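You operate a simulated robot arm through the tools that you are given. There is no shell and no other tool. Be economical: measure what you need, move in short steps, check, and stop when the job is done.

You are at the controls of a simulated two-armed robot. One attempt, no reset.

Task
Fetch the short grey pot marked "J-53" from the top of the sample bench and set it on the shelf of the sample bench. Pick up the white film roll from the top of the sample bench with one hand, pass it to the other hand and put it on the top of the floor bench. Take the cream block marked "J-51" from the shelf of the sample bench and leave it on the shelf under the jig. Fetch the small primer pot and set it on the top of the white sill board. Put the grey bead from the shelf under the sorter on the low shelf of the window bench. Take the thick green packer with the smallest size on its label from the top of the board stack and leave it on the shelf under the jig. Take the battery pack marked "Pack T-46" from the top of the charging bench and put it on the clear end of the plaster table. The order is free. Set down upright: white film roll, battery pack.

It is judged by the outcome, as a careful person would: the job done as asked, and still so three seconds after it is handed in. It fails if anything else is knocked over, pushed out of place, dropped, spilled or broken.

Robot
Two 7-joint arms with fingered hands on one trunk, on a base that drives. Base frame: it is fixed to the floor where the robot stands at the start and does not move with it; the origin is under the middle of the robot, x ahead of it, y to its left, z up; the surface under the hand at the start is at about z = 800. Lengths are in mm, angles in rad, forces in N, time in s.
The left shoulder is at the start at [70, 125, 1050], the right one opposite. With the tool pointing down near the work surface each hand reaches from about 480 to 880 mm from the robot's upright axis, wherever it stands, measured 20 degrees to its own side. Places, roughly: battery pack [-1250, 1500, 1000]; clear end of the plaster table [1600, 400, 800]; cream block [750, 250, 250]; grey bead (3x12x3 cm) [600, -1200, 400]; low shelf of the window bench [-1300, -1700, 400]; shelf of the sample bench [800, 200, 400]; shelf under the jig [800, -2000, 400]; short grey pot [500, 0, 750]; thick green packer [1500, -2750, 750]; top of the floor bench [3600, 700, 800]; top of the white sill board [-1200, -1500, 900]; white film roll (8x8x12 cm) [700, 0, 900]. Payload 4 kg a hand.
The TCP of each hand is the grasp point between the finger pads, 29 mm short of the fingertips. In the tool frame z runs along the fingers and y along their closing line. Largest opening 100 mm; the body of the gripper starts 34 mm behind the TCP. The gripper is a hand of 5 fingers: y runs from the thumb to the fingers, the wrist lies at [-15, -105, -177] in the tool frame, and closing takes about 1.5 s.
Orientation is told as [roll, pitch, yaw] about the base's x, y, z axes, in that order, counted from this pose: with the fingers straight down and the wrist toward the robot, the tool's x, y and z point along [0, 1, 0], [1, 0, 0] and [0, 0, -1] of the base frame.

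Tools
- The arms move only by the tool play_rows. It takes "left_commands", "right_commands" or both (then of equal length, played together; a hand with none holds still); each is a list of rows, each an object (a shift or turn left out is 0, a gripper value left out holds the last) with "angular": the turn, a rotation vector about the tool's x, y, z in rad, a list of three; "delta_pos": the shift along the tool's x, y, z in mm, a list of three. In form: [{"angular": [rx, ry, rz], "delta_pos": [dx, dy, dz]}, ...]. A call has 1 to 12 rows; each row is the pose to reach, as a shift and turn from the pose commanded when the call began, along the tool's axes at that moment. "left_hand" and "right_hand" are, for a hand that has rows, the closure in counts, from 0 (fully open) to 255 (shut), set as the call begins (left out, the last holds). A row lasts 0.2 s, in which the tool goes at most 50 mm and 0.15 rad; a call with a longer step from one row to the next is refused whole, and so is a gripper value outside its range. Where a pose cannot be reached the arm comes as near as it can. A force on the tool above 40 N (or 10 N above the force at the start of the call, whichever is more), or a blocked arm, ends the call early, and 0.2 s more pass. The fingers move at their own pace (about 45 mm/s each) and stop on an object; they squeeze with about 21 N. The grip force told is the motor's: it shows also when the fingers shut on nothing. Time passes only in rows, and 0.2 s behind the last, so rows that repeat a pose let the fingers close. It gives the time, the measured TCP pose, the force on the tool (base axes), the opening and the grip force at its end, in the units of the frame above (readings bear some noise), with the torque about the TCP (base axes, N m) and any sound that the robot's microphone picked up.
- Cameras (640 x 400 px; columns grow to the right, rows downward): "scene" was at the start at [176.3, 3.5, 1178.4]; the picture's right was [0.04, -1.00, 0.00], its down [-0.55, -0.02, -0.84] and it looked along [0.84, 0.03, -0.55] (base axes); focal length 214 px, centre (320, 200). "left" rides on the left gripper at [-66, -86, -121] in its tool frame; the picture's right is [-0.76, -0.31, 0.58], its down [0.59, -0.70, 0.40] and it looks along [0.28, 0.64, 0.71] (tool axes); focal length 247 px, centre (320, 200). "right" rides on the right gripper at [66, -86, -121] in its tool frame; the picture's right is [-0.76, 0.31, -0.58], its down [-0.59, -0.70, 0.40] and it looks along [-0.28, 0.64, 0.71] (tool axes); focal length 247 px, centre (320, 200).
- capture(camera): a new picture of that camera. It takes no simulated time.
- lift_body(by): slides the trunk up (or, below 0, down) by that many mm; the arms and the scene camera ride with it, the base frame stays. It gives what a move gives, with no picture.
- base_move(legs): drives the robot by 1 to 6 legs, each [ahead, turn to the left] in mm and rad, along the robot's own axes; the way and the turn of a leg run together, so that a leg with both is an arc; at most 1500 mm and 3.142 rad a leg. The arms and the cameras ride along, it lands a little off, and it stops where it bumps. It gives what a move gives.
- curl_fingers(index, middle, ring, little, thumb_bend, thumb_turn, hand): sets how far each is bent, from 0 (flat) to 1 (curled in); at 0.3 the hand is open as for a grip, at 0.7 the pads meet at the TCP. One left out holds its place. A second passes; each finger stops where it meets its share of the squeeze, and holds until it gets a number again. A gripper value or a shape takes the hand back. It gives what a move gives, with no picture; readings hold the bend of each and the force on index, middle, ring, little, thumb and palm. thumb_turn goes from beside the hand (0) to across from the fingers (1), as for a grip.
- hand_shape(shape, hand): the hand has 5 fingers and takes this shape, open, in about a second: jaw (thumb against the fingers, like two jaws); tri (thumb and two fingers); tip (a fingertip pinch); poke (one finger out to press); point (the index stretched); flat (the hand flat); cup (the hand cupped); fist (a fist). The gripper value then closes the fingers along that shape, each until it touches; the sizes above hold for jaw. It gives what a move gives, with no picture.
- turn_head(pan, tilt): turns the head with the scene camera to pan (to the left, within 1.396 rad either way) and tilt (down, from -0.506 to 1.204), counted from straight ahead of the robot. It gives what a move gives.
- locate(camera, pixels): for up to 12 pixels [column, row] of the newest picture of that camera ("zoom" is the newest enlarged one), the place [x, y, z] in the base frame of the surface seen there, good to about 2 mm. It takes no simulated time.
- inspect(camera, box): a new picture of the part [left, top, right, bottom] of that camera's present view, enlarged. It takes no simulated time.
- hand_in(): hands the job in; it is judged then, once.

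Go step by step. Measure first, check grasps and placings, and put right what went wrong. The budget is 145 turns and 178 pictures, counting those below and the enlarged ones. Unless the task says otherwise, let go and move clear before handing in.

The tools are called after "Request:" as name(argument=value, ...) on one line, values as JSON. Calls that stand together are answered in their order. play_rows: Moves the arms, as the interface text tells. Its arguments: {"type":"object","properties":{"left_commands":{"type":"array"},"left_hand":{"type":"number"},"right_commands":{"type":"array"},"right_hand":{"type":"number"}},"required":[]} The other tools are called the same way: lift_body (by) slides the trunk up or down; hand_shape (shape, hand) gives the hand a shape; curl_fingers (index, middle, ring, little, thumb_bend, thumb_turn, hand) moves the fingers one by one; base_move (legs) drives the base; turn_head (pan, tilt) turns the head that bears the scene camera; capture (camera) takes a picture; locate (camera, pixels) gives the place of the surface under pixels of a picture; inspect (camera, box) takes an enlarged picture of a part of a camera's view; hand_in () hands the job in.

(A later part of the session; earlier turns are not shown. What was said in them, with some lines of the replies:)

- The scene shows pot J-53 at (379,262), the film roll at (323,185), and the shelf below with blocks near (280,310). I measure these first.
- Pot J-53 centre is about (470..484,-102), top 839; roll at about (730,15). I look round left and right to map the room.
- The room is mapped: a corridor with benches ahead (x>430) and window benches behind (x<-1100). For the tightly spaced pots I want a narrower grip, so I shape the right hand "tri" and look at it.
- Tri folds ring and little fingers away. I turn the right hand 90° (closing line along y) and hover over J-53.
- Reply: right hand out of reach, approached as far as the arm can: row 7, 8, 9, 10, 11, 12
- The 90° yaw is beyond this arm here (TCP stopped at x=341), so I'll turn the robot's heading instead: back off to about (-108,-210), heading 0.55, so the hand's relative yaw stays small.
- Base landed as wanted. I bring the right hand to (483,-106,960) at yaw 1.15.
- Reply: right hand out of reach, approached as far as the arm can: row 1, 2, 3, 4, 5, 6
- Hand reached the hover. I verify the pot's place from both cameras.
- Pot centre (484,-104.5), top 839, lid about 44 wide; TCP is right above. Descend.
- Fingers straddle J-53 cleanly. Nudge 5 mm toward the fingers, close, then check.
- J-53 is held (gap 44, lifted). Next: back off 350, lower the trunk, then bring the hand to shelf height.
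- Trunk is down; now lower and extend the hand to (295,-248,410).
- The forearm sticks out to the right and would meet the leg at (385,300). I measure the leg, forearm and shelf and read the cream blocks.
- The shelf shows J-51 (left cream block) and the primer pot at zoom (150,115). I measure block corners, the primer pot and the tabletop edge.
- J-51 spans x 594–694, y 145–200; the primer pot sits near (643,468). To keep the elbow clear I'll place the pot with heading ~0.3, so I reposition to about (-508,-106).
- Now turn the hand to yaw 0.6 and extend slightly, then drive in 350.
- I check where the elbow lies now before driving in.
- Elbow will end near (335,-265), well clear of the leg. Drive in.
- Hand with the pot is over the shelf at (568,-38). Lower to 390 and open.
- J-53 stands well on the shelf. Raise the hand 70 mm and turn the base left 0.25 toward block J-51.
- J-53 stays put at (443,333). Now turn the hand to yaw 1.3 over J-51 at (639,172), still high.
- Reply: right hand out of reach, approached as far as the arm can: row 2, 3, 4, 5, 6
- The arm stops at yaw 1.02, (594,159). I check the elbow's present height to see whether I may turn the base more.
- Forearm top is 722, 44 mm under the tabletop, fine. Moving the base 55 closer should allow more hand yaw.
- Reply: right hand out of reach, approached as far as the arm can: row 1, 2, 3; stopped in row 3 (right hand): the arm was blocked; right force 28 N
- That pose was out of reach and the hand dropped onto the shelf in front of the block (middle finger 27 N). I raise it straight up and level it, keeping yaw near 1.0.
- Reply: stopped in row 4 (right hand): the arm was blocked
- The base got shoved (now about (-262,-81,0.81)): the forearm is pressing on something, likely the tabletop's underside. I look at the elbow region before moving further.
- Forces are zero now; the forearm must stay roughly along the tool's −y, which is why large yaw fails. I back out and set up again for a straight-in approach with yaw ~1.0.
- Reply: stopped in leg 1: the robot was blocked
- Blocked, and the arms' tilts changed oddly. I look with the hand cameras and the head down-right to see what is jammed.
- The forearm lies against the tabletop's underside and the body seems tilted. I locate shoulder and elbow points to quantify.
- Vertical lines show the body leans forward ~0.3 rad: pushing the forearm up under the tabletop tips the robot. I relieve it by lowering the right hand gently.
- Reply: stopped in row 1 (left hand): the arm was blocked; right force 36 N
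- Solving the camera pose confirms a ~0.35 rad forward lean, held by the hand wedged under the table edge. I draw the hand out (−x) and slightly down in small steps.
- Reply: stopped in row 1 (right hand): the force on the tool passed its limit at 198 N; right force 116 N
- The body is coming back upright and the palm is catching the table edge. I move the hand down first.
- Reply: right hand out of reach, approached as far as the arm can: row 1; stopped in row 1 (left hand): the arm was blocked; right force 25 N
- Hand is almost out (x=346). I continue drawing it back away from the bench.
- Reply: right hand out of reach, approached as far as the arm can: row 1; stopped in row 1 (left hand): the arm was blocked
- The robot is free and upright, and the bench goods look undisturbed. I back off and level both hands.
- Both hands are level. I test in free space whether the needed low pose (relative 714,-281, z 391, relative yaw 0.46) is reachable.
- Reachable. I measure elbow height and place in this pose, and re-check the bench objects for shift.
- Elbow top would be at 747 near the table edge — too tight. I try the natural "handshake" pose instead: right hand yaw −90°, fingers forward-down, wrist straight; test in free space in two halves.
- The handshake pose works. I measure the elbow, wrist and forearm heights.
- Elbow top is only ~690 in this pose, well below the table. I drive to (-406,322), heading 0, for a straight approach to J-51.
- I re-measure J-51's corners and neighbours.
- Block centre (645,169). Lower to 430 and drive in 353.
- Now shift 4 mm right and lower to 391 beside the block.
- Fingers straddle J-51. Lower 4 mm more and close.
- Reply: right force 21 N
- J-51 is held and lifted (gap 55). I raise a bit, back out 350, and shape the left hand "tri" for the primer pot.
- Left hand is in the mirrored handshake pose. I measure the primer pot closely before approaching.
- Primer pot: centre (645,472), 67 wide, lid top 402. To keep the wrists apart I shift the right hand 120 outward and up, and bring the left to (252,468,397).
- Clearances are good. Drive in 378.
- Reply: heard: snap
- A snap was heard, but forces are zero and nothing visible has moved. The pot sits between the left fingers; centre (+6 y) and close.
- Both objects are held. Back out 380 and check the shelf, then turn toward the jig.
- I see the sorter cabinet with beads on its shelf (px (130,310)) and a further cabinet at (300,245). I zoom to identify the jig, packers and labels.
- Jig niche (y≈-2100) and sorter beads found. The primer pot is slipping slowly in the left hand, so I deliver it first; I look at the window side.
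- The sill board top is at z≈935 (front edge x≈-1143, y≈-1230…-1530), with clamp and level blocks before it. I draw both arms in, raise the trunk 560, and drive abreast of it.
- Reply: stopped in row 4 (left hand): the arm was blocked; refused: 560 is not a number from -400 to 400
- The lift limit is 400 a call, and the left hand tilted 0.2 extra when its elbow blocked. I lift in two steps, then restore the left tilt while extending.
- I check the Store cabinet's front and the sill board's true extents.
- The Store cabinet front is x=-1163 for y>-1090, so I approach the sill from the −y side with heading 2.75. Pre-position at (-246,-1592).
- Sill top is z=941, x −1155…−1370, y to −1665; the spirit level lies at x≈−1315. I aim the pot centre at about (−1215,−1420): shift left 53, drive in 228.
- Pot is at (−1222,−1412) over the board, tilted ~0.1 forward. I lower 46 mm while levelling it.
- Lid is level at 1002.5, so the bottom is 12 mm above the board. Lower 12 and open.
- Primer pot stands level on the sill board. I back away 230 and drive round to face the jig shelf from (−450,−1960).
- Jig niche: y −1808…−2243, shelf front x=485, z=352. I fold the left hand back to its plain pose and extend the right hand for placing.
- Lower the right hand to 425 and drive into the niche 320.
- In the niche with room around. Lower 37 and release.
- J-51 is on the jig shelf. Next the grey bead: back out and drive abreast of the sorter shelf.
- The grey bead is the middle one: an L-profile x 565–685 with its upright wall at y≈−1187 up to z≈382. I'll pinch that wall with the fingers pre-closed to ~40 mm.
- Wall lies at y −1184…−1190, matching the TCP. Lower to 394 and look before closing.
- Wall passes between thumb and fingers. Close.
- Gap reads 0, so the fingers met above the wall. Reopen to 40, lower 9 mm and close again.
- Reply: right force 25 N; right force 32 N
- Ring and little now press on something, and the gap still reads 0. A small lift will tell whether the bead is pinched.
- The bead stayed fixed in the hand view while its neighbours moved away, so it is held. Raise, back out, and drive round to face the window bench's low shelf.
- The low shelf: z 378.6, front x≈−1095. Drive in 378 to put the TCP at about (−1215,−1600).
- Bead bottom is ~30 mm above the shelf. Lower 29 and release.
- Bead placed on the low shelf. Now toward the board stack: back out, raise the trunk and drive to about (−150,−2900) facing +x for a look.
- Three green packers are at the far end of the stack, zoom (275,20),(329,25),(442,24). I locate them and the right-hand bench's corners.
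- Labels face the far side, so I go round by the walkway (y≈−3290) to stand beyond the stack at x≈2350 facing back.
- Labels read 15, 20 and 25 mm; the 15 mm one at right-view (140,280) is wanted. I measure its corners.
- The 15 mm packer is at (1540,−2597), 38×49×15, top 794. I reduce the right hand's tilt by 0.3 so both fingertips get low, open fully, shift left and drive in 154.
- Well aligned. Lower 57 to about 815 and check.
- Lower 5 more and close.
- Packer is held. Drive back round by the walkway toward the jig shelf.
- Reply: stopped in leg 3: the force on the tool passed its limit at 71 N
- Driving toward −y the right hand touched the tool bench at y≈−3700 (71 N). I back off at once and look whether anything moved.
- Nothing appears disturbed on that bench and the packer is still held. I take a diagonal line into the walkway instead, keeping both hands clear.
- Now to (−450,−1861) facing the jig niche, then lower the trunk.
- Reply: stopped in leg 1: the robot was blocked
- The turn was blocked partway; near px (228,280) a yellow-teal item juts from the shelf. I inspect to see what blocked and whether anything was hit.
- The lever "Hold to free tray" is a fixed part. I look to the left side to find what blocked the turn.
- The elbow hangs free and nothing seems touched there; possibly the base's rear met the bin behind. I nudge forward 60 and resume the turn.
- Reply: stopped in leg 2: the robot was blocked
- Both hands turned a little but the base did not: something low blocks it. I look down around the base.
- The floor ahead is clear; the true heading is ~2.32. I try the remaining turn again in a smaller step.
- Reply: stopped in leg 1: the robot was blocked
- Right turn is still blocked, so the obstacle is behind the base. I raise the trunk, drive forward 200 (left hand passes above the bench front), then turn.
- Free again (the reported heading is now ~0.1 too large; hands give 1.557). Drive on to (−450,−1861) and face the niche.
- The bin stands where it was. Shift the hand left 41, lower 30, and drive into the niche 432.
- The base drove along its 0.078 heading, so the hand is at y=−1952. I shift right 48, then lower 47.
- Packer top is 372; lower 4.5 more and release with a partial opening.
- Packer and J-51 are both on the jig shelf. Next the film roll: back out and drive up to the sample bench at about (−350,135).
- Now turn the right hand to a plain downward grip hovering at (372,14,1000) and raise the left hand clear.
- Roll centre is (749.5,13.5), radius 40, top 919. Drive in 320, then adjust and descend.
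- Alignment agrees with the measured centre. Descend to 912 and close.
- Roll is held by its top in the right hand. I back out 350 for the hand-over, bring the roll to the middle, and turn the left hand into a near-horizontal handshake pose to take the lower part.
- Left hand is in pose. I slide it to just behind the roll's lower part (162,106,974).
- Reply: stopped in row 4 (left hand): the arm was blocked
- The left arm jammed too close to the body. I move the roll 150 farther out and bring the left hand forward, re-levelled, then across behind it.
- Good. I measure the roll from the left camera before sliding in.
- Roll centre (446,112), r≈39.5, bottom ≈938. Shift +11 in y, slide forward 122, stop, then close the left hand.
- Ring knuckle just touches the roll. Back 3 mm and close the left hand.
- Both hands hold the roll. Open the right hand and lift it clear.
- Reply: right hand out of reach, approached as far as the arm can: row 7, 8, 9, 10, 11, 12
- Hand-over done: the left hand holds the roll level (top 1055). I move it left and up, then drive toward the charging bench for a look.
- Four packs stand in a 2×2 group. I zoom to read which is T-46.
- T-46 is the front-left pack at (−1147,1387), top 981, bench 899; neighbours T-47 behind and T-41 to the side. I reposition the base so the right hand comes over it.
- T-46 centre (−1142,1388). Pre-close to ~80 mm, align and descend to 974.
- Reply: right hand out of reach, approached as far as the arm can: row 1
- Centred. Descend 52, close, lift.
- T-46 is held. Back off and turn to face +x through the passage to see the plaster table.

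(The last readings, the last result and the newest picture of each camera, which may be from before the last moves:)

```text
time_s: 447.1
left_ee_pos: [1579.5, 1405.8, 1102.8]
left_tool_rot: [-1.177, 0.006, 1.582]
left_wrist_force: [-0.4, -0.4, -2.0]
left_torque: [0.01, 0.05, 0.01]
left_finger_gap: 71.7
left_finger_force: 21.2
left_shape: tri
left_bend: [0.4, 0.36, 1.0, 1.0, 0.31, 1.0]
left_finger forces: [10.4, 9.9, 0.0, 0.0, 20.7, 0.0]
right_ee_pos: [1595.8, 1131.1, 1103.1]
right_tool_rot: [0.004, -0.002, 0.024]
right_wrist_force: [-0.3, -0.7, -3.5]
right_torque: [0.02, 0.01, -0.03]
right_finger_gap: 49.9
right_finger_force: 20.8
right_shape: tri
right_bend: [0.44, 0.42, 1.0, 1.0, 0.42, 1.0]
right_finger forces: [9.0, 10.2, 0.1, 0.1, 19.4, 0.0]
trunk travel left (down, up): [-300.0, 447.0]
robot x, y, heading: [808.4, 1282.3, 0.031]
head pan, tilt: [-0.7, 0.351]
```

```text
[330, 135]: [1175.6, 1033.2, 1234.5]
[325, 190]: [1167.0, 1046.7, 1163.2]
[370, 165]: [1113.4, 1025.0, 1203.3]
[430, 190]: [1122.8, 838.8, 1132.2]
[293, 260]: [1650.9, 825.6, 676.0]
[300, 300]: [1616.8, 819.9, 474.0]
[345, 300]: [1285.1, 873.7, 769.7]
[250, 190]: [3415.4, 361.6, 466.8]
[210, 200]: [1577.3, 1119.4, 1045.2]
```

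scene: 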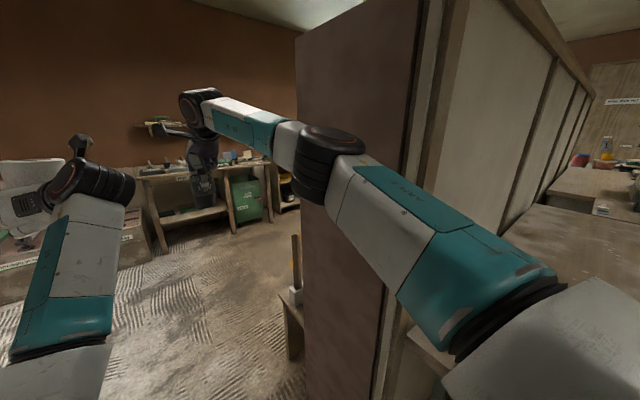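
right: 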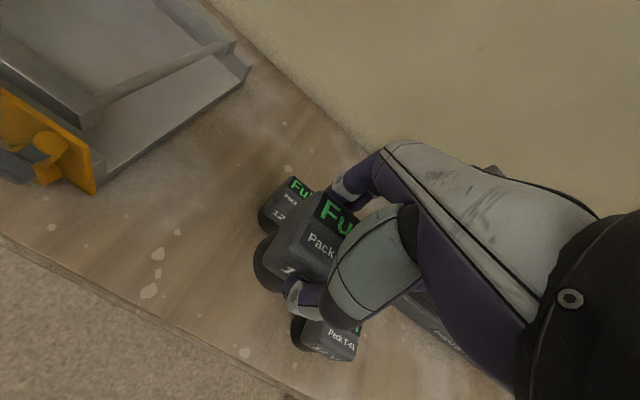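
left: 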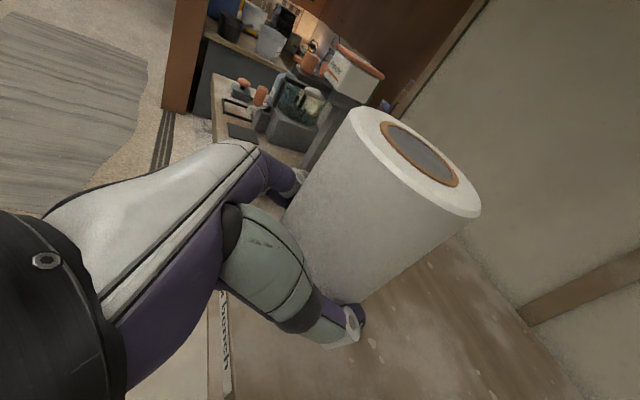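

The elbow clears the wall end by ~100. Drive ahead 800 and look at the plaster table.

Request:
base_move(legs=[[800, 0]])

Request:
turn_head(pan=-1.39, tilt=0.5)

Request:
capture(camera="scene")

Request:
locate(camera="scene", pixels=[[150, 250], [200, 250], [250, 250], [300, 250], [350, 250], [400, 250], [450, 250], [500, 250], [300, 180], [400, 180], [200, 150], [300, 300]])

```text
time_s: 451.3
left_ee_pos: [2367.0, 1413.7, 1102.2]
left_tool_rot: [-1.178, 0.005, 1.566]
left_wrist_force: [-0.4, 0.1, -3.3]
left_torque: [0.04, 0.07, 0.02]
left_finger_gap: 71.5
left_finger_force: 20.4
left_shape: tri
left_bend: [0.4, 0.36, 1.0, 1.0, 0.31, 1.0]
left_finger forces: [10.3, 10.0, 0.0, 0.0, 20.6, 0.0]
right_ee_pos: [2380.4, 1137.4, 1101.6]
right_tool_rot: [0.003, -0.005, 0.007]
right_wrist_force: [-0.5, 0.3, -3.4]
right_torque: [-0.01, 0.0, -0.01]
right_finger_gap: 49.9
right_finger_force: 20.9
right_shape: tri
right_bend: [0.44, 0.42, 1.0, 1.0, 0.42, 1.0]
right_finger forces: [9.0, 10.2, 0.0, 0.0, 19.3, 0.0]
trunk travel left (down, up): [-300.0, 447.0]
robot x, y, heading: [1597.7, 1301.5, 0.016]
head pan, tilt: [-0.7, 0.351]
```

```text
time_s: 452.4
left_ee_pos: [2368.4, 1413.2, 1103.5]
left_tool_rot: [-1.177, 0.004, 1.566]
left_wrist_force: [-0.1, 0.7, -3.1]
left_torque: [0.01, 0.05, 0.0]
left_finger_gap: 72.0
left_finger_force: 21.1
left_shape: tri
left_bend: [0.4, 0.36, 1.0, 1.0, 0.31, 1.0]
left_finger forces: [10.5, 10.0, 0.0, 0.1, 20.7, 0.0]
right_ee_pos: [2379.8, 1137.7, 1102.3]
right_tool_rot: [0.002, -0.004, 0.007]
right_wrist_force: [0.5, 0.0, -2.8]
right_torque: [0.0, 0.07, -0.01]
right_finger_gap: 50.0
right_finger_force: 20.8
right_shape: tri
right_bend: [0.44, 0.42, 1.0, 1.0, 0.42, 1.0]
right_finger forces: [9.0, 10.2, 0.0, 0.1, 19.5, 0.0]
trunk travel left (down, up): [-300.0, 447.0]
robot x, y, heading: [1596.0, 1295.7, 0.015]
head pan, tilt: [-1.389, 0.499]
```

```text
39 pictures are left
```

scene: 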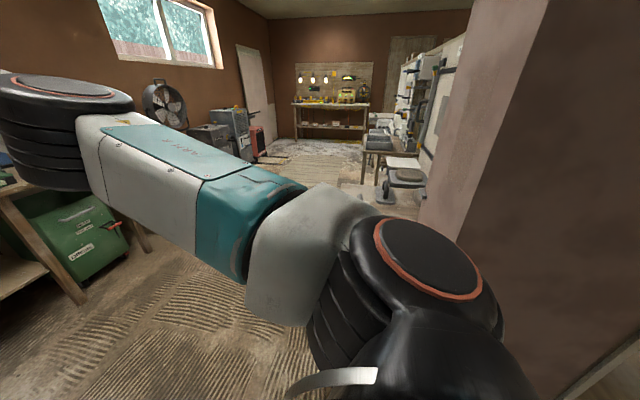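

```text
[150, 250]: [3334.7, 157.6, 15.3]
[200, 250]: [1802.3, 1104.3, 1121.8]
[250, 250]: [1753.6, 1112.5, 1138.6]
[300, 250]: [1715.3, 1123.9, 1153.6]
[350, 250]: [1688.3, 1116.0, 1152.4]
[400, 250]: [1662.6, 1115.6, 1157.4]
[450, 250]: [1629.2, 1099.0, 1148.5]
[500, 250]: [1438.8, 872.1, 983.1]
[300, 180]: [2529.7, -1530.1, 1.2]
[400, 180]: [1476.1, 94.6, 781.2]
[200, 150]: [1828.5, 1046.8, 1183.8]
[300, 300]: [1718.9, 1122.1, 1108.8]
```

Request:
inspect(camera="scene", box=[340, 60, 480, 220])

Request:
locate(camera="zoom", pixels=[[220, 280], [300, 265], [300, 290], [180, 240], [250, 215], [330, 310], [280, 180], [250, 310], [350, 240]])

```text
2.50 times, centred on (410, 140) of scene
```

zoom: 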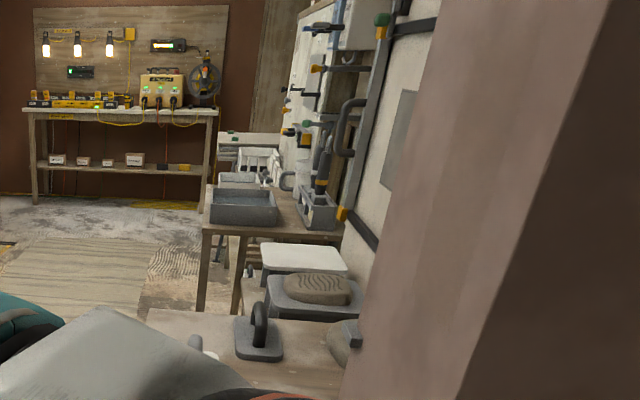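

```text
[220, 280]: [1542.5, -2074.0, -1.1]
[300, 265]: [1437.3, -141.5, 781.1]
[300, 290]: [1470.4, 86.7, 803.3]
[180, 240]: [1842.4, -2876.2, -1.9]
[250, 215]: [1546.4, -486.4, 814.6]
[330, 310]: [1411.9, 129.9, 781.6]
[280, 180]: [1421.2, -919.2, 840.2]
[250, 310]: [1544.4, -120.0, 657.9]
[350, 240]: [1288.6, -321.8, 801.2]
```

I move a bit on and turn to face −y so the head can see the plaster table squarely.

Request:
base_move(legs=[[330, 0], [0, -1.58]])

Request:
turn_head(pan=-0.45, tilt=0.5)

Request:
capture(camera="scene")

Request:
capture(camera="right")

```text
time_s: 458.6
left_ee_pos: [2023.3, 530.2, 1103.0]
left_tool_rot: [-1.179, 0.004, -0.033]
left_wrist_force: [-0.4, 0.0, -2.2]
left_torque: [0.08, 0.03, 0.02]
left_finger_gap: 71.7
left_finger_force: 21.7
left_shape: tri
left_bend: [0.4, 0.36, 1.0, 1.0, 0.31, 1.0]
left_finger forces: [10.1, 9.9, 0.0, 0.0, 20.2, 0.1]
right_ee_pos: [1747.5, 526.7, 1102.0]
right_tool_rot: [0.001, -0.001, -1.594]
right_wrist_force: [0.2, -0.5, -3.7]
right_torque: [-0.01, -0.01, 0.03]
right_finger_gap: 49.5
right_finger_force: 20.6
right_shape: tri
right_bend: [0.44, 0.42, 1.0, 1.0, 0.42, 1.0]
right_finger forces: [8.8, 9.9, 0.0, 0.0, 18.9, 0.0]
trunk travel left (down, up): [-300.0, 447.0]
robot x, y, heading: [1930.2, 1305.6, -1.58]
head pan, tilt: [-1.389, 0.499]
```

```text
time_s: 459.8
left_ee_pos: [2022.6, 530.6, 1101.9]
left_tool_rot: [-1.178, 0.004, -0.033]
left_wrist_force: [0.2, -0.1, -2.7]
left_torque: [0.06, 0.0, 0.01]
left_finger_gap: 71.8
left_finger_force: 21.5
left_shape: tri
left_bend: [0.4, 0.36, 1.0, 1.0, 0.31, 1.0]
left_finger forces: [10.2, 9.8, 0.0, 0.0, 20.2, 0.0]
right_ee_pos: [1747.5, 526.8, 1102.7]
right_tool_rot: [0.001, -0.002, -1.593]
right_wrist_force: [0.1, 0.0, -2.9]
right_torque: [-0.01, -0.02, 0.0]
right_finger_gap: 49.3
right_finger_force: 20.8
right_shape: tri
right_bend: [0.44, 0.42, 1.0, 1.0, 0.42, 1.0]
right_finger forces: [8.9, 9.9, 0.0, 0.1, 18.8, 0.0]
trunk travel left (down, up): [-300.0, 447.0]
robot x, y, heading: [1925.6, 1307.2, -1.583]
head pan, tilt: [-0.45, 0.499]
```

```text
37 pictures are left
```

scene: 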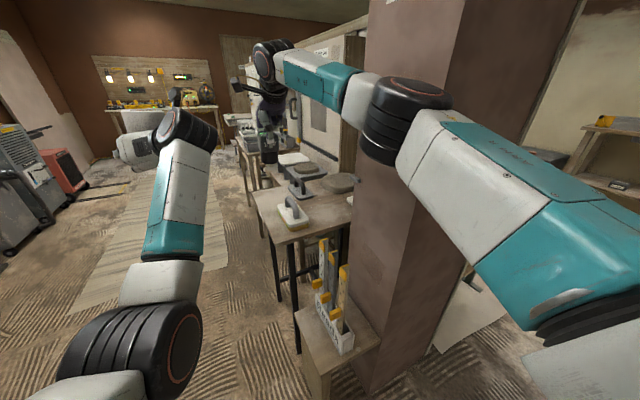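

```text
36 pictures are left
```

right: 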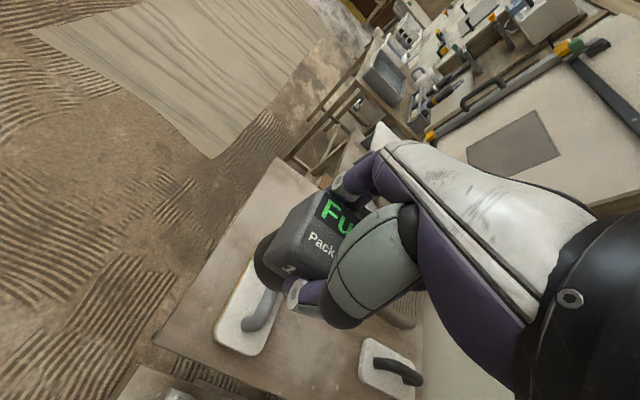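

Request:
inspect(camera="scene", box=[220, 120, 370, 250])

Request:
locate(camera="right", pixels=[[160, 340], [278, 165], [225, 260], [265, 200], [248, 310], [215, 335], [285, 300], [390, 370], [300, 200], [320, 350], [340, 170], [270, 370]])

```text
3.08 times, centred on (295, 185) of scene
```

zoom: 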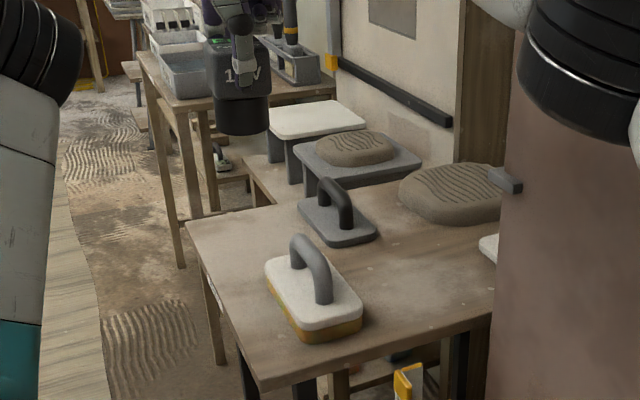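

```text
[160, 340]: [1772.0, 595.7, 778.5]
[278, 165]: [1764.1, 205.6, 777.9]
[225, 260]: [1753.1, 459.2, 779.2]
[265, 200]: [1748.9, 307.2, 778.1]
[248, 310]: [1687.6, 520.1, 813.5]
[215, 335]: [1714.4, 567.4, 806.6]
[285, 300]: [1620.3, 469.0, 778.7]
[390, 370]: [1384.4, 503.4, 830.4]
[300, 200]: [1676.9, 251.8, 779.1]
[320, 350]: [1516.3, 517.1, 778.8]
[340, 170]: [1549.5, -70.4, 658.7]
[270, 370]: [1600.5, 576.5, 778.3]
```

Request:
locate(camera="zoom", pixels=[[305, 215], [375, 235], [340, 205], [455, 190], [400, 195], [420, 290], [215, 225], [235, 270], [480, 250], [400, 345], [265, 385], [490, 320]])

Request:
inspect(camera="left", box=[0, 0, 640, 400])

```text
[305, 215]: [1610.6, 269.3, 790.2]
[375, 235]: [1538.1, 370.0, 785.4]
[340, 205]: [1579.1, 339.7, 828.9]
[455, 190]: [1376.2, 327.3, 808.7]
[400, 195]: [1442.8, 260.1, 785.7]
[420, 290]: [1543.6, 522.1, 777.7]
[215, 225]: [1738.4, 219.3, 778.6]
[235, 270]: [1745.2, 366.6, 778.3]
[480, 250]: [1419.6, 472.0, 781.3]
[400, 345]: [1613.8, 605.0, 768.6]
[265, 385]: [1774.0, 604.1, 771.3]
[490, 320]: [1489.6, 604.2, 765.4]
```

```text
1.00 times, centred on (320, 200) of left (not enlarged: the box is as wide or as high as the picture)
```

zoom: 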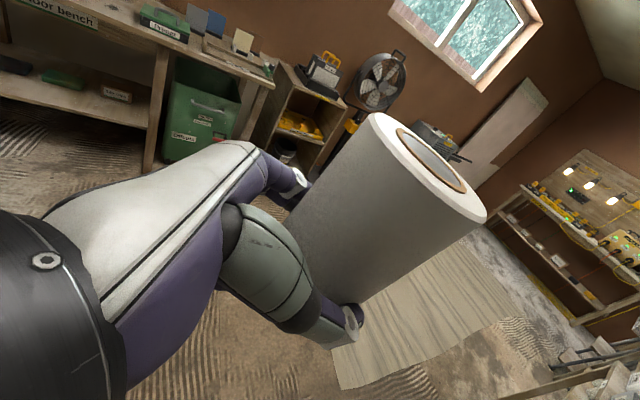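

The table spans y 205–605, x to 1774, z 778.5; floats and mound occupy the rest, and the outer end around (1700,340) is clear. Drive 187 forward, then shift and descend to just above.

Request:
base_move(legs=[[187, 0]])

Request:
play_rows(right_commands=[{"delta_pos": [-22, 0, 0]}, {"delta_pos": [-45, 0, 20]}, {"delta_pos": [-45, 0, 60]}, {"delta_pos": [-45, 0, 100]}, {"delta_pos": [-45, 0, 140]}, {"delta_pos": [-45, 0, 180]}, {"delta_pos": [-45, 0, 210]}, {"delta_pos": [-45, 0, 210]}])

Request:
capture(camera="right")

```text
time_s: 461.4
left_ee_pos: [2019.9, 339.4, 1101.6]
left_tool_rot: [-1.176, 0.004, -0.035]
left_wrist_force: [-0.6, -0.5, -2.9]
left_torque: [0.05, -0.01, 0.0]
left_finger_gap: 71.5
left_finger_force: 20.8
left_shape: tri
left_bend: [0.4, 0.36, 1.0, 1.0, 0.31, 1.0]
left_finger forces: [9.9, 10.0, 0.0, 0.1, 20.4, 0.0]
right_ee_pos: [1744.8, 335.9, 1102.2]
right_tool_rot: [0.003, -0.001, -1.594]
right_wrist_force: [0.3, -0.3, -4.2]
right_torque: [0.02, 0.0, 0.0]
right_finger_gap: 49.3
right_finger_force: 21.3
right_shape: tri
right_bend: [0.44, 0.42, 1.0, 1.0, 0.42, 1.0]
right_finger forces: [8.9, 10.0, 0.0, 0.0, 18.9, 0.0]
trunk travel left (down, up): [-300.0, 447.0]
robot x, y, heading: [1929.7, 1110.5, -1.586]
head pan, tilt: [-0.45, 0.499]
```

```text
time_s: 463.2
left_ee_pos: [2019.6, 339.9, 1102.1]
left_tool_rot: [-1.178, 0.003, -0.035]
left_wrist_force: [0.0, 0.3, -3.7]
left_torque: [0.07, -0.03, 0.0]
left_finger_gap: 71.7
left_finger_force: 21.0
left_shape: tri
left_bend: [0.4, 0.36, 1.0, 1.0, 0.31, 1.0]
left_finger forces: [10.0, 10.1, 0.1, 0.0, 20.4, 0.0]
right_ee_pos: [1700.4, 336.0, 893.4]
right_tool_rot: [0.001, -0.002, -1.593]
right_wrist_force: [-0.8, 0.4, -2.7]
right_torque: [0.02, -0.01, 0.02]
right_finger_gap: 49.3
right_finger_force: 21.4
right_shape: tri
right_bend: [0.44, 0.42, 1.0, 1.0, 0.42, 1.0]
right_finger forces: [8.7, 10.0, 0.0, 0.0, 18.8, 0.0]
trunk travel left (down, up): [-300.0, 447.0]
robot x, y, heading: [1926.4, 1114.9, -1.58]
head pan, tilt: [-0.45, 0.499]
```

```text
33 pictures are left
```

right: 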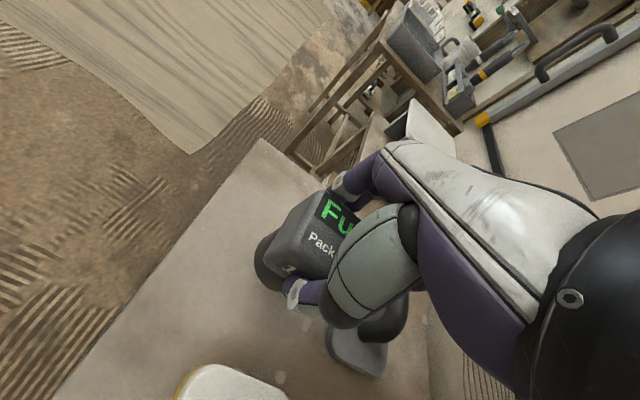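

The pack is over clear tabletop. Lower 39 to contact, check force, then open.

Request:
play_rows(right_commands=[{"delta_pos": [0, 0, 15]}, {"delta_pos": [0, 0, 28]}, {"delta_pos": [0, 0, 36]}, {"delta_pos": [0, 0, 39]}, {"delta_pos": [0, 0, 39]}])

Request:
capture(camera="right")

Request:
locate(camera="right", pixels=[[305, 205], [295, 240], [275, 255], [262, 270], [310, 265], [350, 350], [240, 290]])

```text
time_s: 464.4
left_ee_pos: [2021.7, 340.4, 1103.0]
left_tool_rot: [-1.177, 0.005, -0.034]
left_wrist_force: [0.6, -0.5, -2.5]
left_torque: [0.05, -0.01, 0.03]
left_finger_gap: 71.4
left_finger_force: 20.8
left_shape: tri
left_bend: [0.4, 0.36, 1.0, 1.0, 0.31, 1.0]
left_finger forces: [9.9, 10.0, 0.0, 0.1, 20.3, 0.0]
right_ee_pos: [1699.5, 337.5, 854.6]
right_tool_rot: [0.002, -0.003, -1.593]
right_wrist_force: [0.0, -0.9, 1.3]
right_torque: [0.0, 0.05, 0.02]
right_finger_gap: 49.7
right_finger_force: 20.6
right_shape: tri
right_bend: [0.44, 0.42, 1.0, 1.0, 0.42, 1.0]
right_finger forces: [9.8, 10.4, 0.1, 0.0, 19.0, 0.0]
trunk travel left (down, up): [-300.0, 447.0]
robot x, y, heading: [1930.7, 1116.1, -1.581]
head pan, tilt: [-0.45, 0.499]
```

```text
32 pictures are left
```

right: 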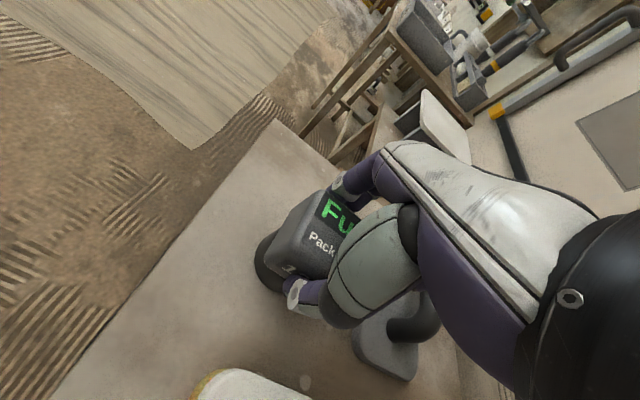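

```text
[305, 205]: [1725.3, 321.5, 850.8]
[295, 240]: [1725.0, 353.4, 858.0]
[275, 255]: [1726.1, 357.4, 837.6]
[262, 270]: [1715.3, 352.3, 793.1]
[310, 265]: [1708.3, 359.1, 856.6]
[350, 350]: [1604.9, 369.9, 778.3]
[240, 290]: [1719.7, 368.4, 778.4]
```

Contact made (top 858). Open and lift away.

Request:
play_rows(right_commands=[{"delta_pos": [0, 0, 1]}, {"delta_pos": [0, 0, 1]}, {"delta_pos": [0, 0, 1]}, {"delta_pos": [0, 0, 1]}, {"delta_pos": [0, 0, 1]}, {"delta_pos": [0, 0, -30]}, {"delta_pos": [0, 0, -70]}, {"delta_pos": [0, 0, -115]}, {"delta_pos": [0, 0, -160]}, {"delta_pos": [0, 0, -200]}], right_hand=30)

Request:
capture(camera="right")

```text
time_s: 466.6
left_ee_pos: [2021.0, 341.0, 1103.2]
left_tool_rot: [-1.179, 0.005, -0.034]
left_wrist_force: [0.3, 0.1, -3.1]
left_torque: [0.08, 0.02, -0.03]
left_finger_gap: 71.6
left_finger_force: 21.5
left_shape: tri
left_bend: [0.4, 0.36, 1.0, 1.0, 0.31, 1.0]
left_finger forces: [10.0, 9.9, 0.1, 0.0, 20.4, 0.1]
right_ee_pos: [1701.9, 338.3, 1054.9]
right_tool_rot: [0.0, -0.001, -1.593]
right_wrist_force: [-1.1, 0.2, -0.9]
right_torque: [0.0, 0.04, 0.0]
right_finger_gap: 88.2
right_finger_force: 0.1
right_shape: tri
right_bend: [0.34, 0.31, 0.99, 0.99, 0.3, 0.98]
right_finger forces: [0.0, 0.1, 0.0, 0.0, 0.0, 0.0]
trunk travel left (down, up): [-300.0, 447.0]
robot x, y, heading: [1927.0, 1115.3, -1.582]
head pan, tilt: [-0.45, 0.499]
```

```text
31 pictures are left
```

right: 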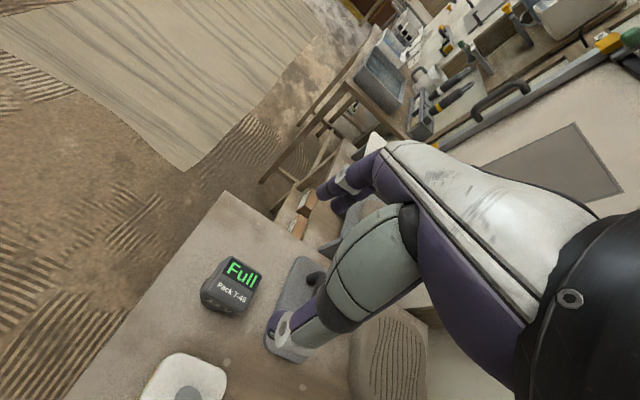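

The battery stands upright at the clear end. Now to the floor bench: back off and drive to (2450,600) facing +x.

Request:
base_move(legs=[[-200, 0], [0, 0.64], [884, 0], [0, 0.942]])

Request:
turn_head(pan=0.15, tilt=0.35)

Request:
capture(camera="scene")

Request:
capture(camera="left")

```text
time_s: 476.6
left_ee_pos: [3221.6, 694.7, 1102.3]
left_tool_rot: [-1.176, 0.004, 1.539]
left_wrist_force: [-1.2, -0.4, -2.9]
left_torque: [0.02, 0.08, 0.01]
left_finger_gap: 71.6
left_finger_force: 20.6
left_shape: tri
left_bend: [0.4, 0.36, 1.0, 1.0, 0.31, 1.0]
left_finger forces: [9.9, 10.0, 0.1, 0.0, 20.2, 0.0]
right_ee_pos: [3224.9, 374.5, 1052.8]
right_tool_rot: [0.001, -0.002, -0.021]
right_wrist_force: [0.3, 0.0, -0.1]
right_torque: [0.04, 0.02, 0.01]
right_finger_gap: 88.2
right_finger_force: 0.1
right_shape: tri
right_bend: [0.34, 0.31, 0.99, 0.99, 0.3, 0.98]
right_finger forces: [0.0, 0.1, 0.1, 0.1, 0.1, 0.0]
trunk travel left (down, up): [-300.0, 447.0]
robot x, y, heading: [2446.0, 601.9, -0.011]
head pan, tilt: [-0.45, 0.499]
```

```text
time_s: 477.6
left_ee_pos: [3222.0, 694.7, 1102.5]
left_tool_rot: [-1.18, 0.004, 1.538]
left_wrist_force: [-0.7, 0.4, -3.0]
left_torque: [0.03, 0.05, -0.01]
left_finger_gap: 71.4
left_finger_force: 21.1
left_shape: tri
left_bend: [0.4, 0.36, 1.0, 1.0, 0.31, 1.0]
left_finger forces: [9.8, 10.0, 0.0, 0.1, 20.3, 0.0]
right_ee_pos: [3225.0, 375.3, 1051.5]
right_tool_rot: [0.003, -0.001, -0.021]
right_wrist_force: [-0.6, 0.6, 0.2]
right_torque: [0.01, 0.01, -0.01]
right_finger_gap: 88.0
right_finger_force: 0.1
right_shape: tri
right_bend: [0.34, 0.31, 0.99, 0.99, 0.3, 0.98]
right_finger forces: [0.0, 0.0, 0.1, 0.0, 0.0, 0.0]
trunk travel left (down, up): [-300.0, 447.0]
robot x, y, heading: [2447.1, 602.3, -0.006]
head pan, tilt: [0.15, 0.351]
```

```text
30 pictures are left
```

scene: 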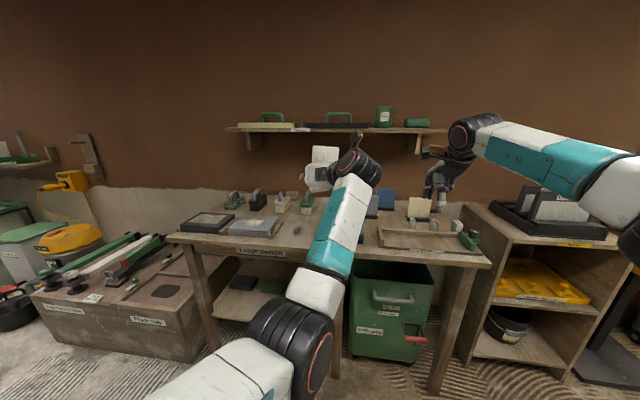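

```text
29 pictures are left
```

left: 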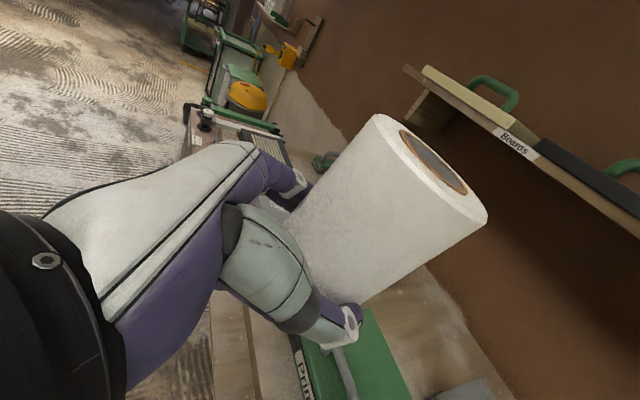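

Request:
inspect(camera="scene", box=[170, 170, 490, 270])

Request:
locate(camera="scene", pixels=[[195, 240], [270, 245], [300, 240], [290, 225], [275, 220], [330, 205], [370, 250], [375, 225], [380, 240], [460, 245], [250, 230], [310, 225]])

```text
2.00 times, centred on (330, 220) of scene
```

zoom: 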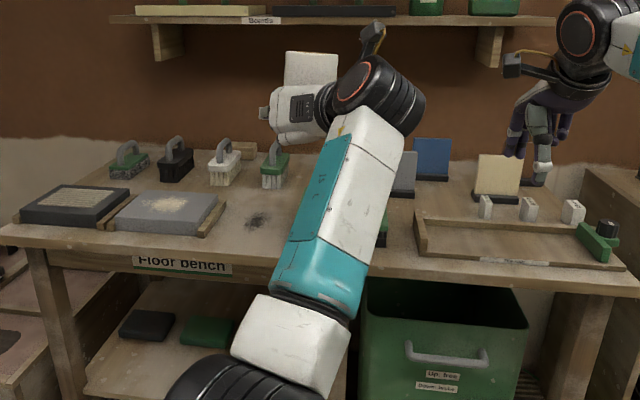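

```text
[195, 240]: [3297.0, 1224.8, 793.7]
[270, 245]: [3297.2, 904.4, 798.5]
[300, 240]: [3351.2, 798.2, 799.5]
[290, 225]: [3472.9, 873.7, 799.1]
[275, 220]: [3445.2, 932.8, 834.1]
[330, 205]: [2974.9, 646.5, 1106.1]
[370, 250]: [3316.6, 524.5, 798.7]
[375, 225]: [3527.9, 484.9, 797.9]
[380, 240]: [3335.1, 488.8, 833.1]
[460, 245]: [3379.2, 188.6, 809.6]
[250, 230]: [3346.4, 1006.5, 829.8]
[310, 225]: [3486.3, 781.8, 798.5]
```

Bench top is z≈799; the patch around (3400,805) is clear. Drive 162 and shift the left hand 110 left, then verify.

Request:
base_move(legs=[[162, 0]])

Request:
play_rows(left_commands=[{"delta_pos": [0, 37, 0]}, {"delta_pos": [0, 74, 0]}, {"delta_pos": [0, 110, 0]}, {"delta_pos": [28, 110, 11]}, {"delta_pos": [65, 110, 27]}, {"delta_pos": [102, 110, 42]}, {"delta_pos": [139, 110, 57]}, {"delta_pos": [139, 110, 57]}])

Request:
capture(camera="left")

Request:
inspect(camera="scene", box=[130, 120, 450, 320])

```text
time_s: 479.1
left_ee_pos: [3386.3, 692.7, 1102.2]
left_tool_rot: [-1.177, 0.005, 1.538]
left_wrist_force: [0.6, 0.1, -2.8]
left_torque: [-0.02, 0.09, -0.01]
left_finger_gap: 71.4
left_finger_force: 21.3
left_shape: tri
left_bend: [0.4, 0.36, 1.0, 1.0, 0.31, 1.0]
left_finger forces: [9.7, 10.1, 0.0, 0.0, 20.3, 0.0]
right_ee_pos: [3387.6, 372.6, 1052.8]
right_tool_rot: [0.002, -0.002, -0.022]
right_wrist_force: [0.8, -0.4, -1.1]
right_torque: [-0.02, 0.01, 0.0]
right_finger_gap: 87.9
right_finger_force: 0.0
right_shape: tri
right_bend: [0.34, 0.31, 0.99, 0.99, 0.3, 0.98]
right_finger forces: [0.0, 0.0, 0.0, 0.0, 0.0, 0.0]
trunk travel left (down, up): [-300.0, 447.0]
robot x, y, heading: [2612.3, 597.1, -0.007]
head pan, tilt: [0.15, 0.351]
```

```text
time_s: 480.9
left_ee_pos: [3389.4, 803.2, 951.2]
left_tool_rot: [-1.179, 0.007, 1.537]
left_wrist_force: [0.0, 0.0, -3.5]
left_torque: [0.04, 0.05, -0.02]
left_finger_gap: 71.3
left_finger_force: 20.6
left_shape: tri
left_bend: [0.4, 0.36, 1.0, 1.0, 0.31, 1.0]
left_finger forces: [10.0, 10.3, 0.0, 0.1, 20.8, 0.0]
right_ee_pos: [3387.1, 373.5, 1053.2]
right_tool_rot: [0.002, -0.003, -0.023]
right_wrist_force: [-0.7, -0.4, 0.2]
right_torque: [0.01, 0.01, 0.0]
right_finger_gap: 88.1
right_finger_force: 0.0
right_shape: tri
right_bend: [0.34, 0.31, 0.99, 0.99, 0.3, 0.98]
right_finger forces: [0.0, 0.1, 0.1, 0.0, 0.1, 0.0]
trunk travel left (down, up): [-300.0, 447.0]
robot x, y, heading: [2611.0, 601.5, -0.014]
head pan, tilt: [0.15, 0.351]
```

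```text
27 pictures are left
```

left: 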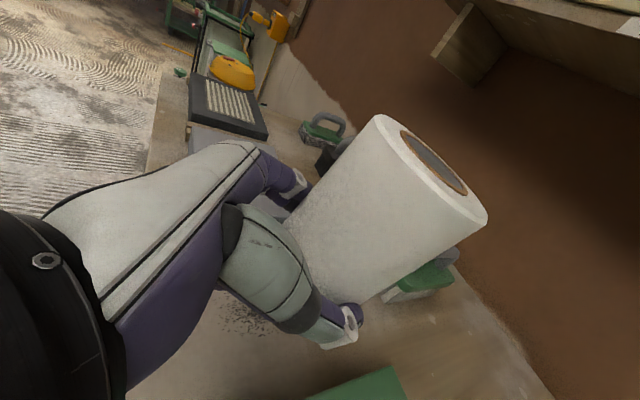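

```text
2.00 times, centred on (290, 220) of scene
```

zoom: 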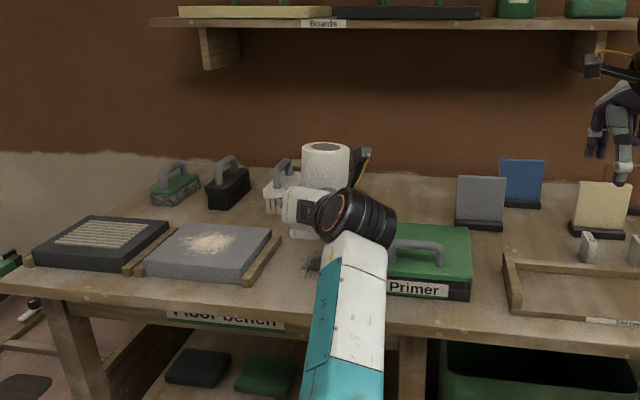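

Request:
locate(camera="left", pixels=[[390, 300], [430, 290], [360, 370], [400, 370], [330, 165], [300, 125], [375, 320], [425, 110], [380, 120], [475, 210], [270, 325]])

Request:
locate(camera="zoom", pixels=[[390, 285], [385, 250], [275, 200], [295, 235], [265, 270], [320, 150]])

```text
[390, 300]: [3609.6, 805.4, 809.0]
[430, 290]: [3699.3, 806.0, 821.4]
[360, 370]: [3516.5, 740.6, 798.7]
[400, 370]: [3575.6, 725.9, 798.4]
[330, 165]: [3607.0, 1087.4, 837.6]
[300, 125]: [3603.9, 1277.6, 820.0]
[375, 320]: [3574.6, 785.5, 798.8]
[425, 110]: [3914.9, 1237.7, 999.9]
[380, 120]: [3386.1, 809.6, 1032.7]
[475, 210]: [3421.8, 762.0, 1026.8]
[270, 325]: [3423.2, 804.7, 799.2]
```

```text
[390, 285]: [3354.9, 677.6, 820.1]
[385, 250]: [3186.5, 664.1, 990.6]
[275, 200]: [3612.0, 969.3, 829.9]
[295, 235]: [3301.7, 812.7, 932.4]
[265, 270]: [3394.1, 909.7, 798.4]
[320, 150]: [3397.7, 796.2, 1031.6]
```

Primer box edge is at y≈680, clear. Lower 108 so the roll's base is ~5 mm above the bench.

Request:
play_rows(left_commands=[{"delta_pos": [30, 0, 12]}, {"delta_pos": [60, 0, 25]}, {"delta_pos": [85, 0, 35]}, {"delta_pos": [99.9, 0, 41]}, {"delta_pos": [99.9, 0, 41]}])

Request:
capture(camera="left")

Request:
locate(camera="left", pixels=[[380, 125], [470, 210], [410, 165], [450, 160], [350, 295], [300, 270]])

```text
time_s: 482.1
left_ee_pos: [3389.2, 801.7, 842.8]
left_tool_rot: [-1.179, 0.006, 1.537]
left_wrist_force: [-0.3, 0.2, -2.1]
left_torque: [0.0, 0.07, 0.04]
left_finger_gap: 71.7
left_finger_force: 20.9
left_shape: tri
left_bend: [0.4, 0.36, 1.0, 1.0, 0.31, 1.0]
left_finger forces: [10.3, 10.0, 0.1, 0.0, 20.4, 0.1]
right_ee_pos: [3388.2, 373.2, 1053.7]
right_tool_rot: [0.002, -0.001, -0.021]
right_wrist_force: [-0.1, -0.3, -0.3]
right_torque: [0.02, 0.0, 0.01]
right_finger_gap: 88.3
right_finger_force: 0.1
right_shape: tri
right_bend: [0.34, 0.31, 0.99, 0.99, 0.3, 0.98]
right_finger forces: [0.0, 0.1, 0.1, 0.1, 0.1, 0.0]
trunk travel left (down, up): [-300.0, 447.0]
robot x, y, heading: [2609.7, 598.3, -0.007]
head pan, tilt: [0.15, 0.351]
```

```text
25 pictures are left
```

left: 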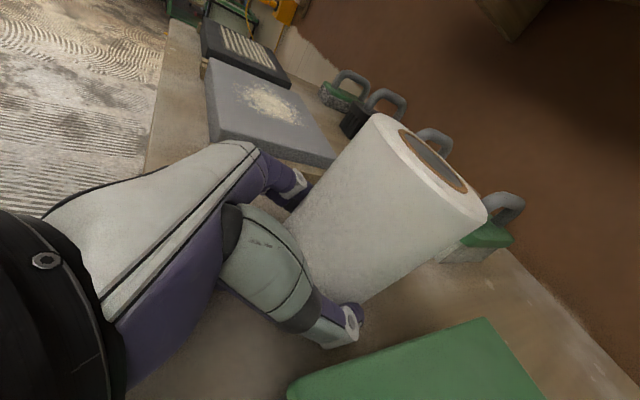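

```text
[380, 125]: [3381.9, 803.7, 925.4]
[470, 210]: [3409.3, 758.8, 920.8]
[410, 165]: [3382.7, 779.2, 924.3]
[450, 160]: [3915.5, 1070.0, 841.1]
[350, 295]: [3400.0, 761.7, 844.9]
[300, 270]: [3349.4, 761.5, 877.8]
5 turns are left
```

Roll top is 921–925, so its base is ~4 mm above the bench. Lower 4.5, open, back straight out, and check.

Request:
play_rows(left_commands=[{"delta_pos": [2, 0, 0.8]}, {"delta_pos": [4.2, 0, 1.7]}, {"delta_pos": [4.2, 0, 1.7]}])

Request:
play_rows(left_commands=[{"delta_pos": [0, 0, 0]}, {"delta_pos": [0, 0, 0]}, {"delta_pos": [0, 0, 0]}, {"delta_pos": [0, 0, 0]}, {"delta_pos": [0, 0, 0]}, {"delta_pos": [0, 0, 0]}, {"delta_pos": [0, 0, 0]}], left_hand=0)

Request:
capture(camera="left")

```text
time_s: 482.9
left_ee_pos: [3388.2, 801.0, 840.4]
left_tool_rot: [-1.18, 0.006, 1.536]
left_wrist_force: [-1.2, 0.0, -0.5]
left_torque: [-0.07, -0.05, -0.02]
left_finger_gap: 71.5
left_finger_force: 20.9
left_shape: tri
left_bend: [0.4, 0.36, 1.0, 1.0, 0.31, 0.99]
left_finger forces: [11.4, 9.9, 0.0, 0.0, 20.3, 0.0]
right_ee_pos: [3387.0, 373.4, 1053.8]
right_tool_rot: [0.0, -0.001, -0.021]
right_wrist_force: [-0.2, -0.8, 0.6]
right_torque: [-0.01, 0.01, 0.0]
right_finger_gap: 88.1
right_finger_force: 0.0
right_shape: tri
right_bend: [0.34, 0.31, 0.99, 0.99, 0.3, 0.98]
right_finger forces: [0.0, 0.0, 0.0, 0.1, 0.0, 0.1]
trunk travel left (down, up): [-300.0, 447.0]
robot x, y, heading: [2613.5, 599.0, -0.011]
head pan, tilt: [0.15, 0.351]
```

```text
time_s: 484.5
left_ee_pos: [3388.2, 801.2, 838.5]
left_tool_rot: [-1.178, 0.006, 1.536]
left_wrist_force: [0.2, -0.4, 0.4]
left_torque: [-0.03, 0.04, -0.01]
left_finger_gap: 99.8
left_finger_force: 0.1
left_shape: tri
left_bend: [0.3, 0.3, 0.99, 1.0, 0.3, 0.98]
left_finger forces: [0.0, 0.0, 0.1, 0.8, 0.0, 0.1]
right_ee_pos: [3388.5, 373.3, 1052.9]
right_tool_rot: [0.001, -0.004, -0.022]
right_wrist_force: [0.2, 0.0, 0.4]
right_torque: [0.0, 0.01, 0.0]
right_finger_gap: 88.0
right_finger_force: 0.1
right_shape: tri
right_bend: [0.34, 0.31, 0.99, 0.99, 0.3, 0.98]
right_finger forces: [0.1, 0.0, 0.0, 0.1, 0.0, 0.0]
trunk travel left (down, up): [-300.0, 447.0]
robot x, y, heading: [2616.3, 600.7, -0.005]
head pan, tilt: [0.15, 0.351]
```

```text
24 pictures are left
4 turns are left
```

left: 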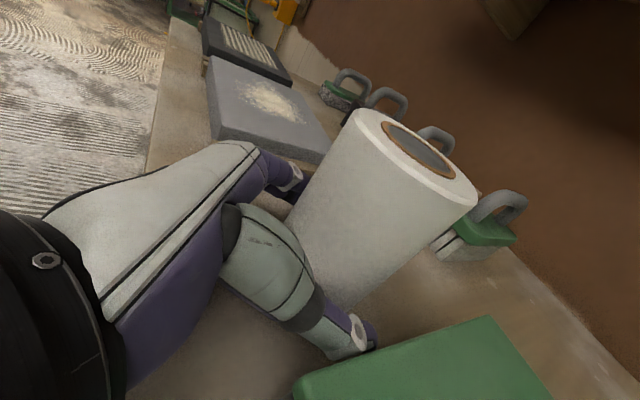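

The roll stands free on the bench between the open fingers. I back straight out and check.

Request:
base_move(legs=[[-250, 0]])

Request:
capture(camera="left")

Request:
capture(camera="scene")

```text
time_s: 486.3
left_ee_pos: [3134.8, 807.7, 840.5]
left_tool_rot: [-1.179, 0.003, 1.544]
left_wrist_force: [-0.1, 0.1, 0.0]
left_torque: [0.03, -0.02, -0.01]
left_finger_gap: 99.7
left_finger_force: 0.1
left_shape: tri
left_bend: [0.3, 0.3, 0.99, 1.0, 0.3, 0.98]
left_finger forces: [0.1, 0.0, 0.0, 0.0, 0.0, 0.0]
right_ee_pos: [3135.4, 378.3, 1053.2]
right_tool_rot: [0.004, -0.005, -0.018]
right_wrist_force: [-0.3, -0.2, 0.4]
right_torque: [-0.02, 0.0, 0.0]
right_finger_gap: 88.0
right_finger_force: 0.1
right_shape: tri
right_bend: [0.34, 0.31, 0.99, 0.99, 0.3, 0.98]
right_finger forces: [0.0, 0.0, 0.0, 0.0, 0.0, 0.0]
trunk travel left (down, up): [-300.0, 447.0]
robot x, y, heading: [2356.4, 602.0, -0.004]
head pan, tilt: [0.15, 0.351]
```

```text
23 pictures are left
```

left: 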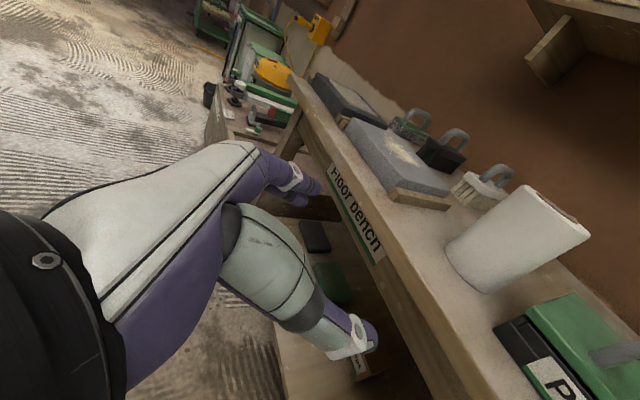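

```text
22 pictures are left
3 turns are left
```

scene: 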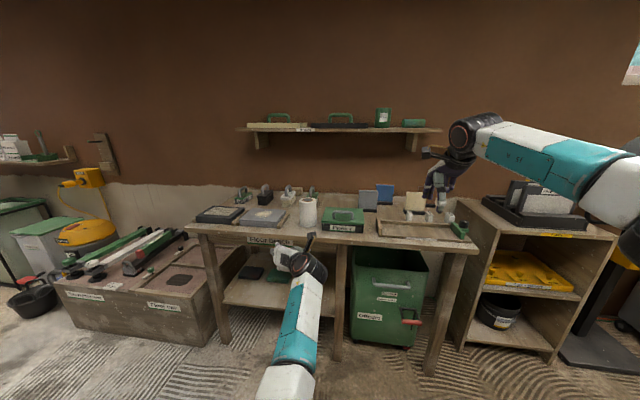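

The roll stands upright on the floor bench at px (308,212), both hands are empty and clear, and all seven items have been placed. I hand in.

Request:
hand_in()

```text
The job is handed in.
```

All seven items were delivered and the job is handed in; the film roll and battery pack are standing upright, and the roll went from the right hand to the left before being placed.

- **Not rechecked:** I saw each item in place when I set it down, but only the roll's bench was viewed again at the end. The "heard: snap" during the approach to the primer pot was never explained, though nothing visible had moved.
- **Contacts along the way:**
  - The right arm jammed under the sample bench tabletop and tipped the robot. It pressed up to 198 N on the bench while I freed it. The bench items looked undisturbed afterwards.
  - A hand bumped the bench along the far wall (the one with the lamps and cables) at 71 N. Nothing appeared moved.
  - The base was blocked twice while turning near the site-rules bench, and I did not find the cause. The bin there looked unmoved.
- **Judgement calls:**
  - I took the packer labelled 15 mm, the smallest of the three on the board stack.
  - I took the pot labelled "Primer" on the sample bench shelf as the small primer pot.
  - I treated the outer edge of the plaster table, around (1700, 340), as its clear end.
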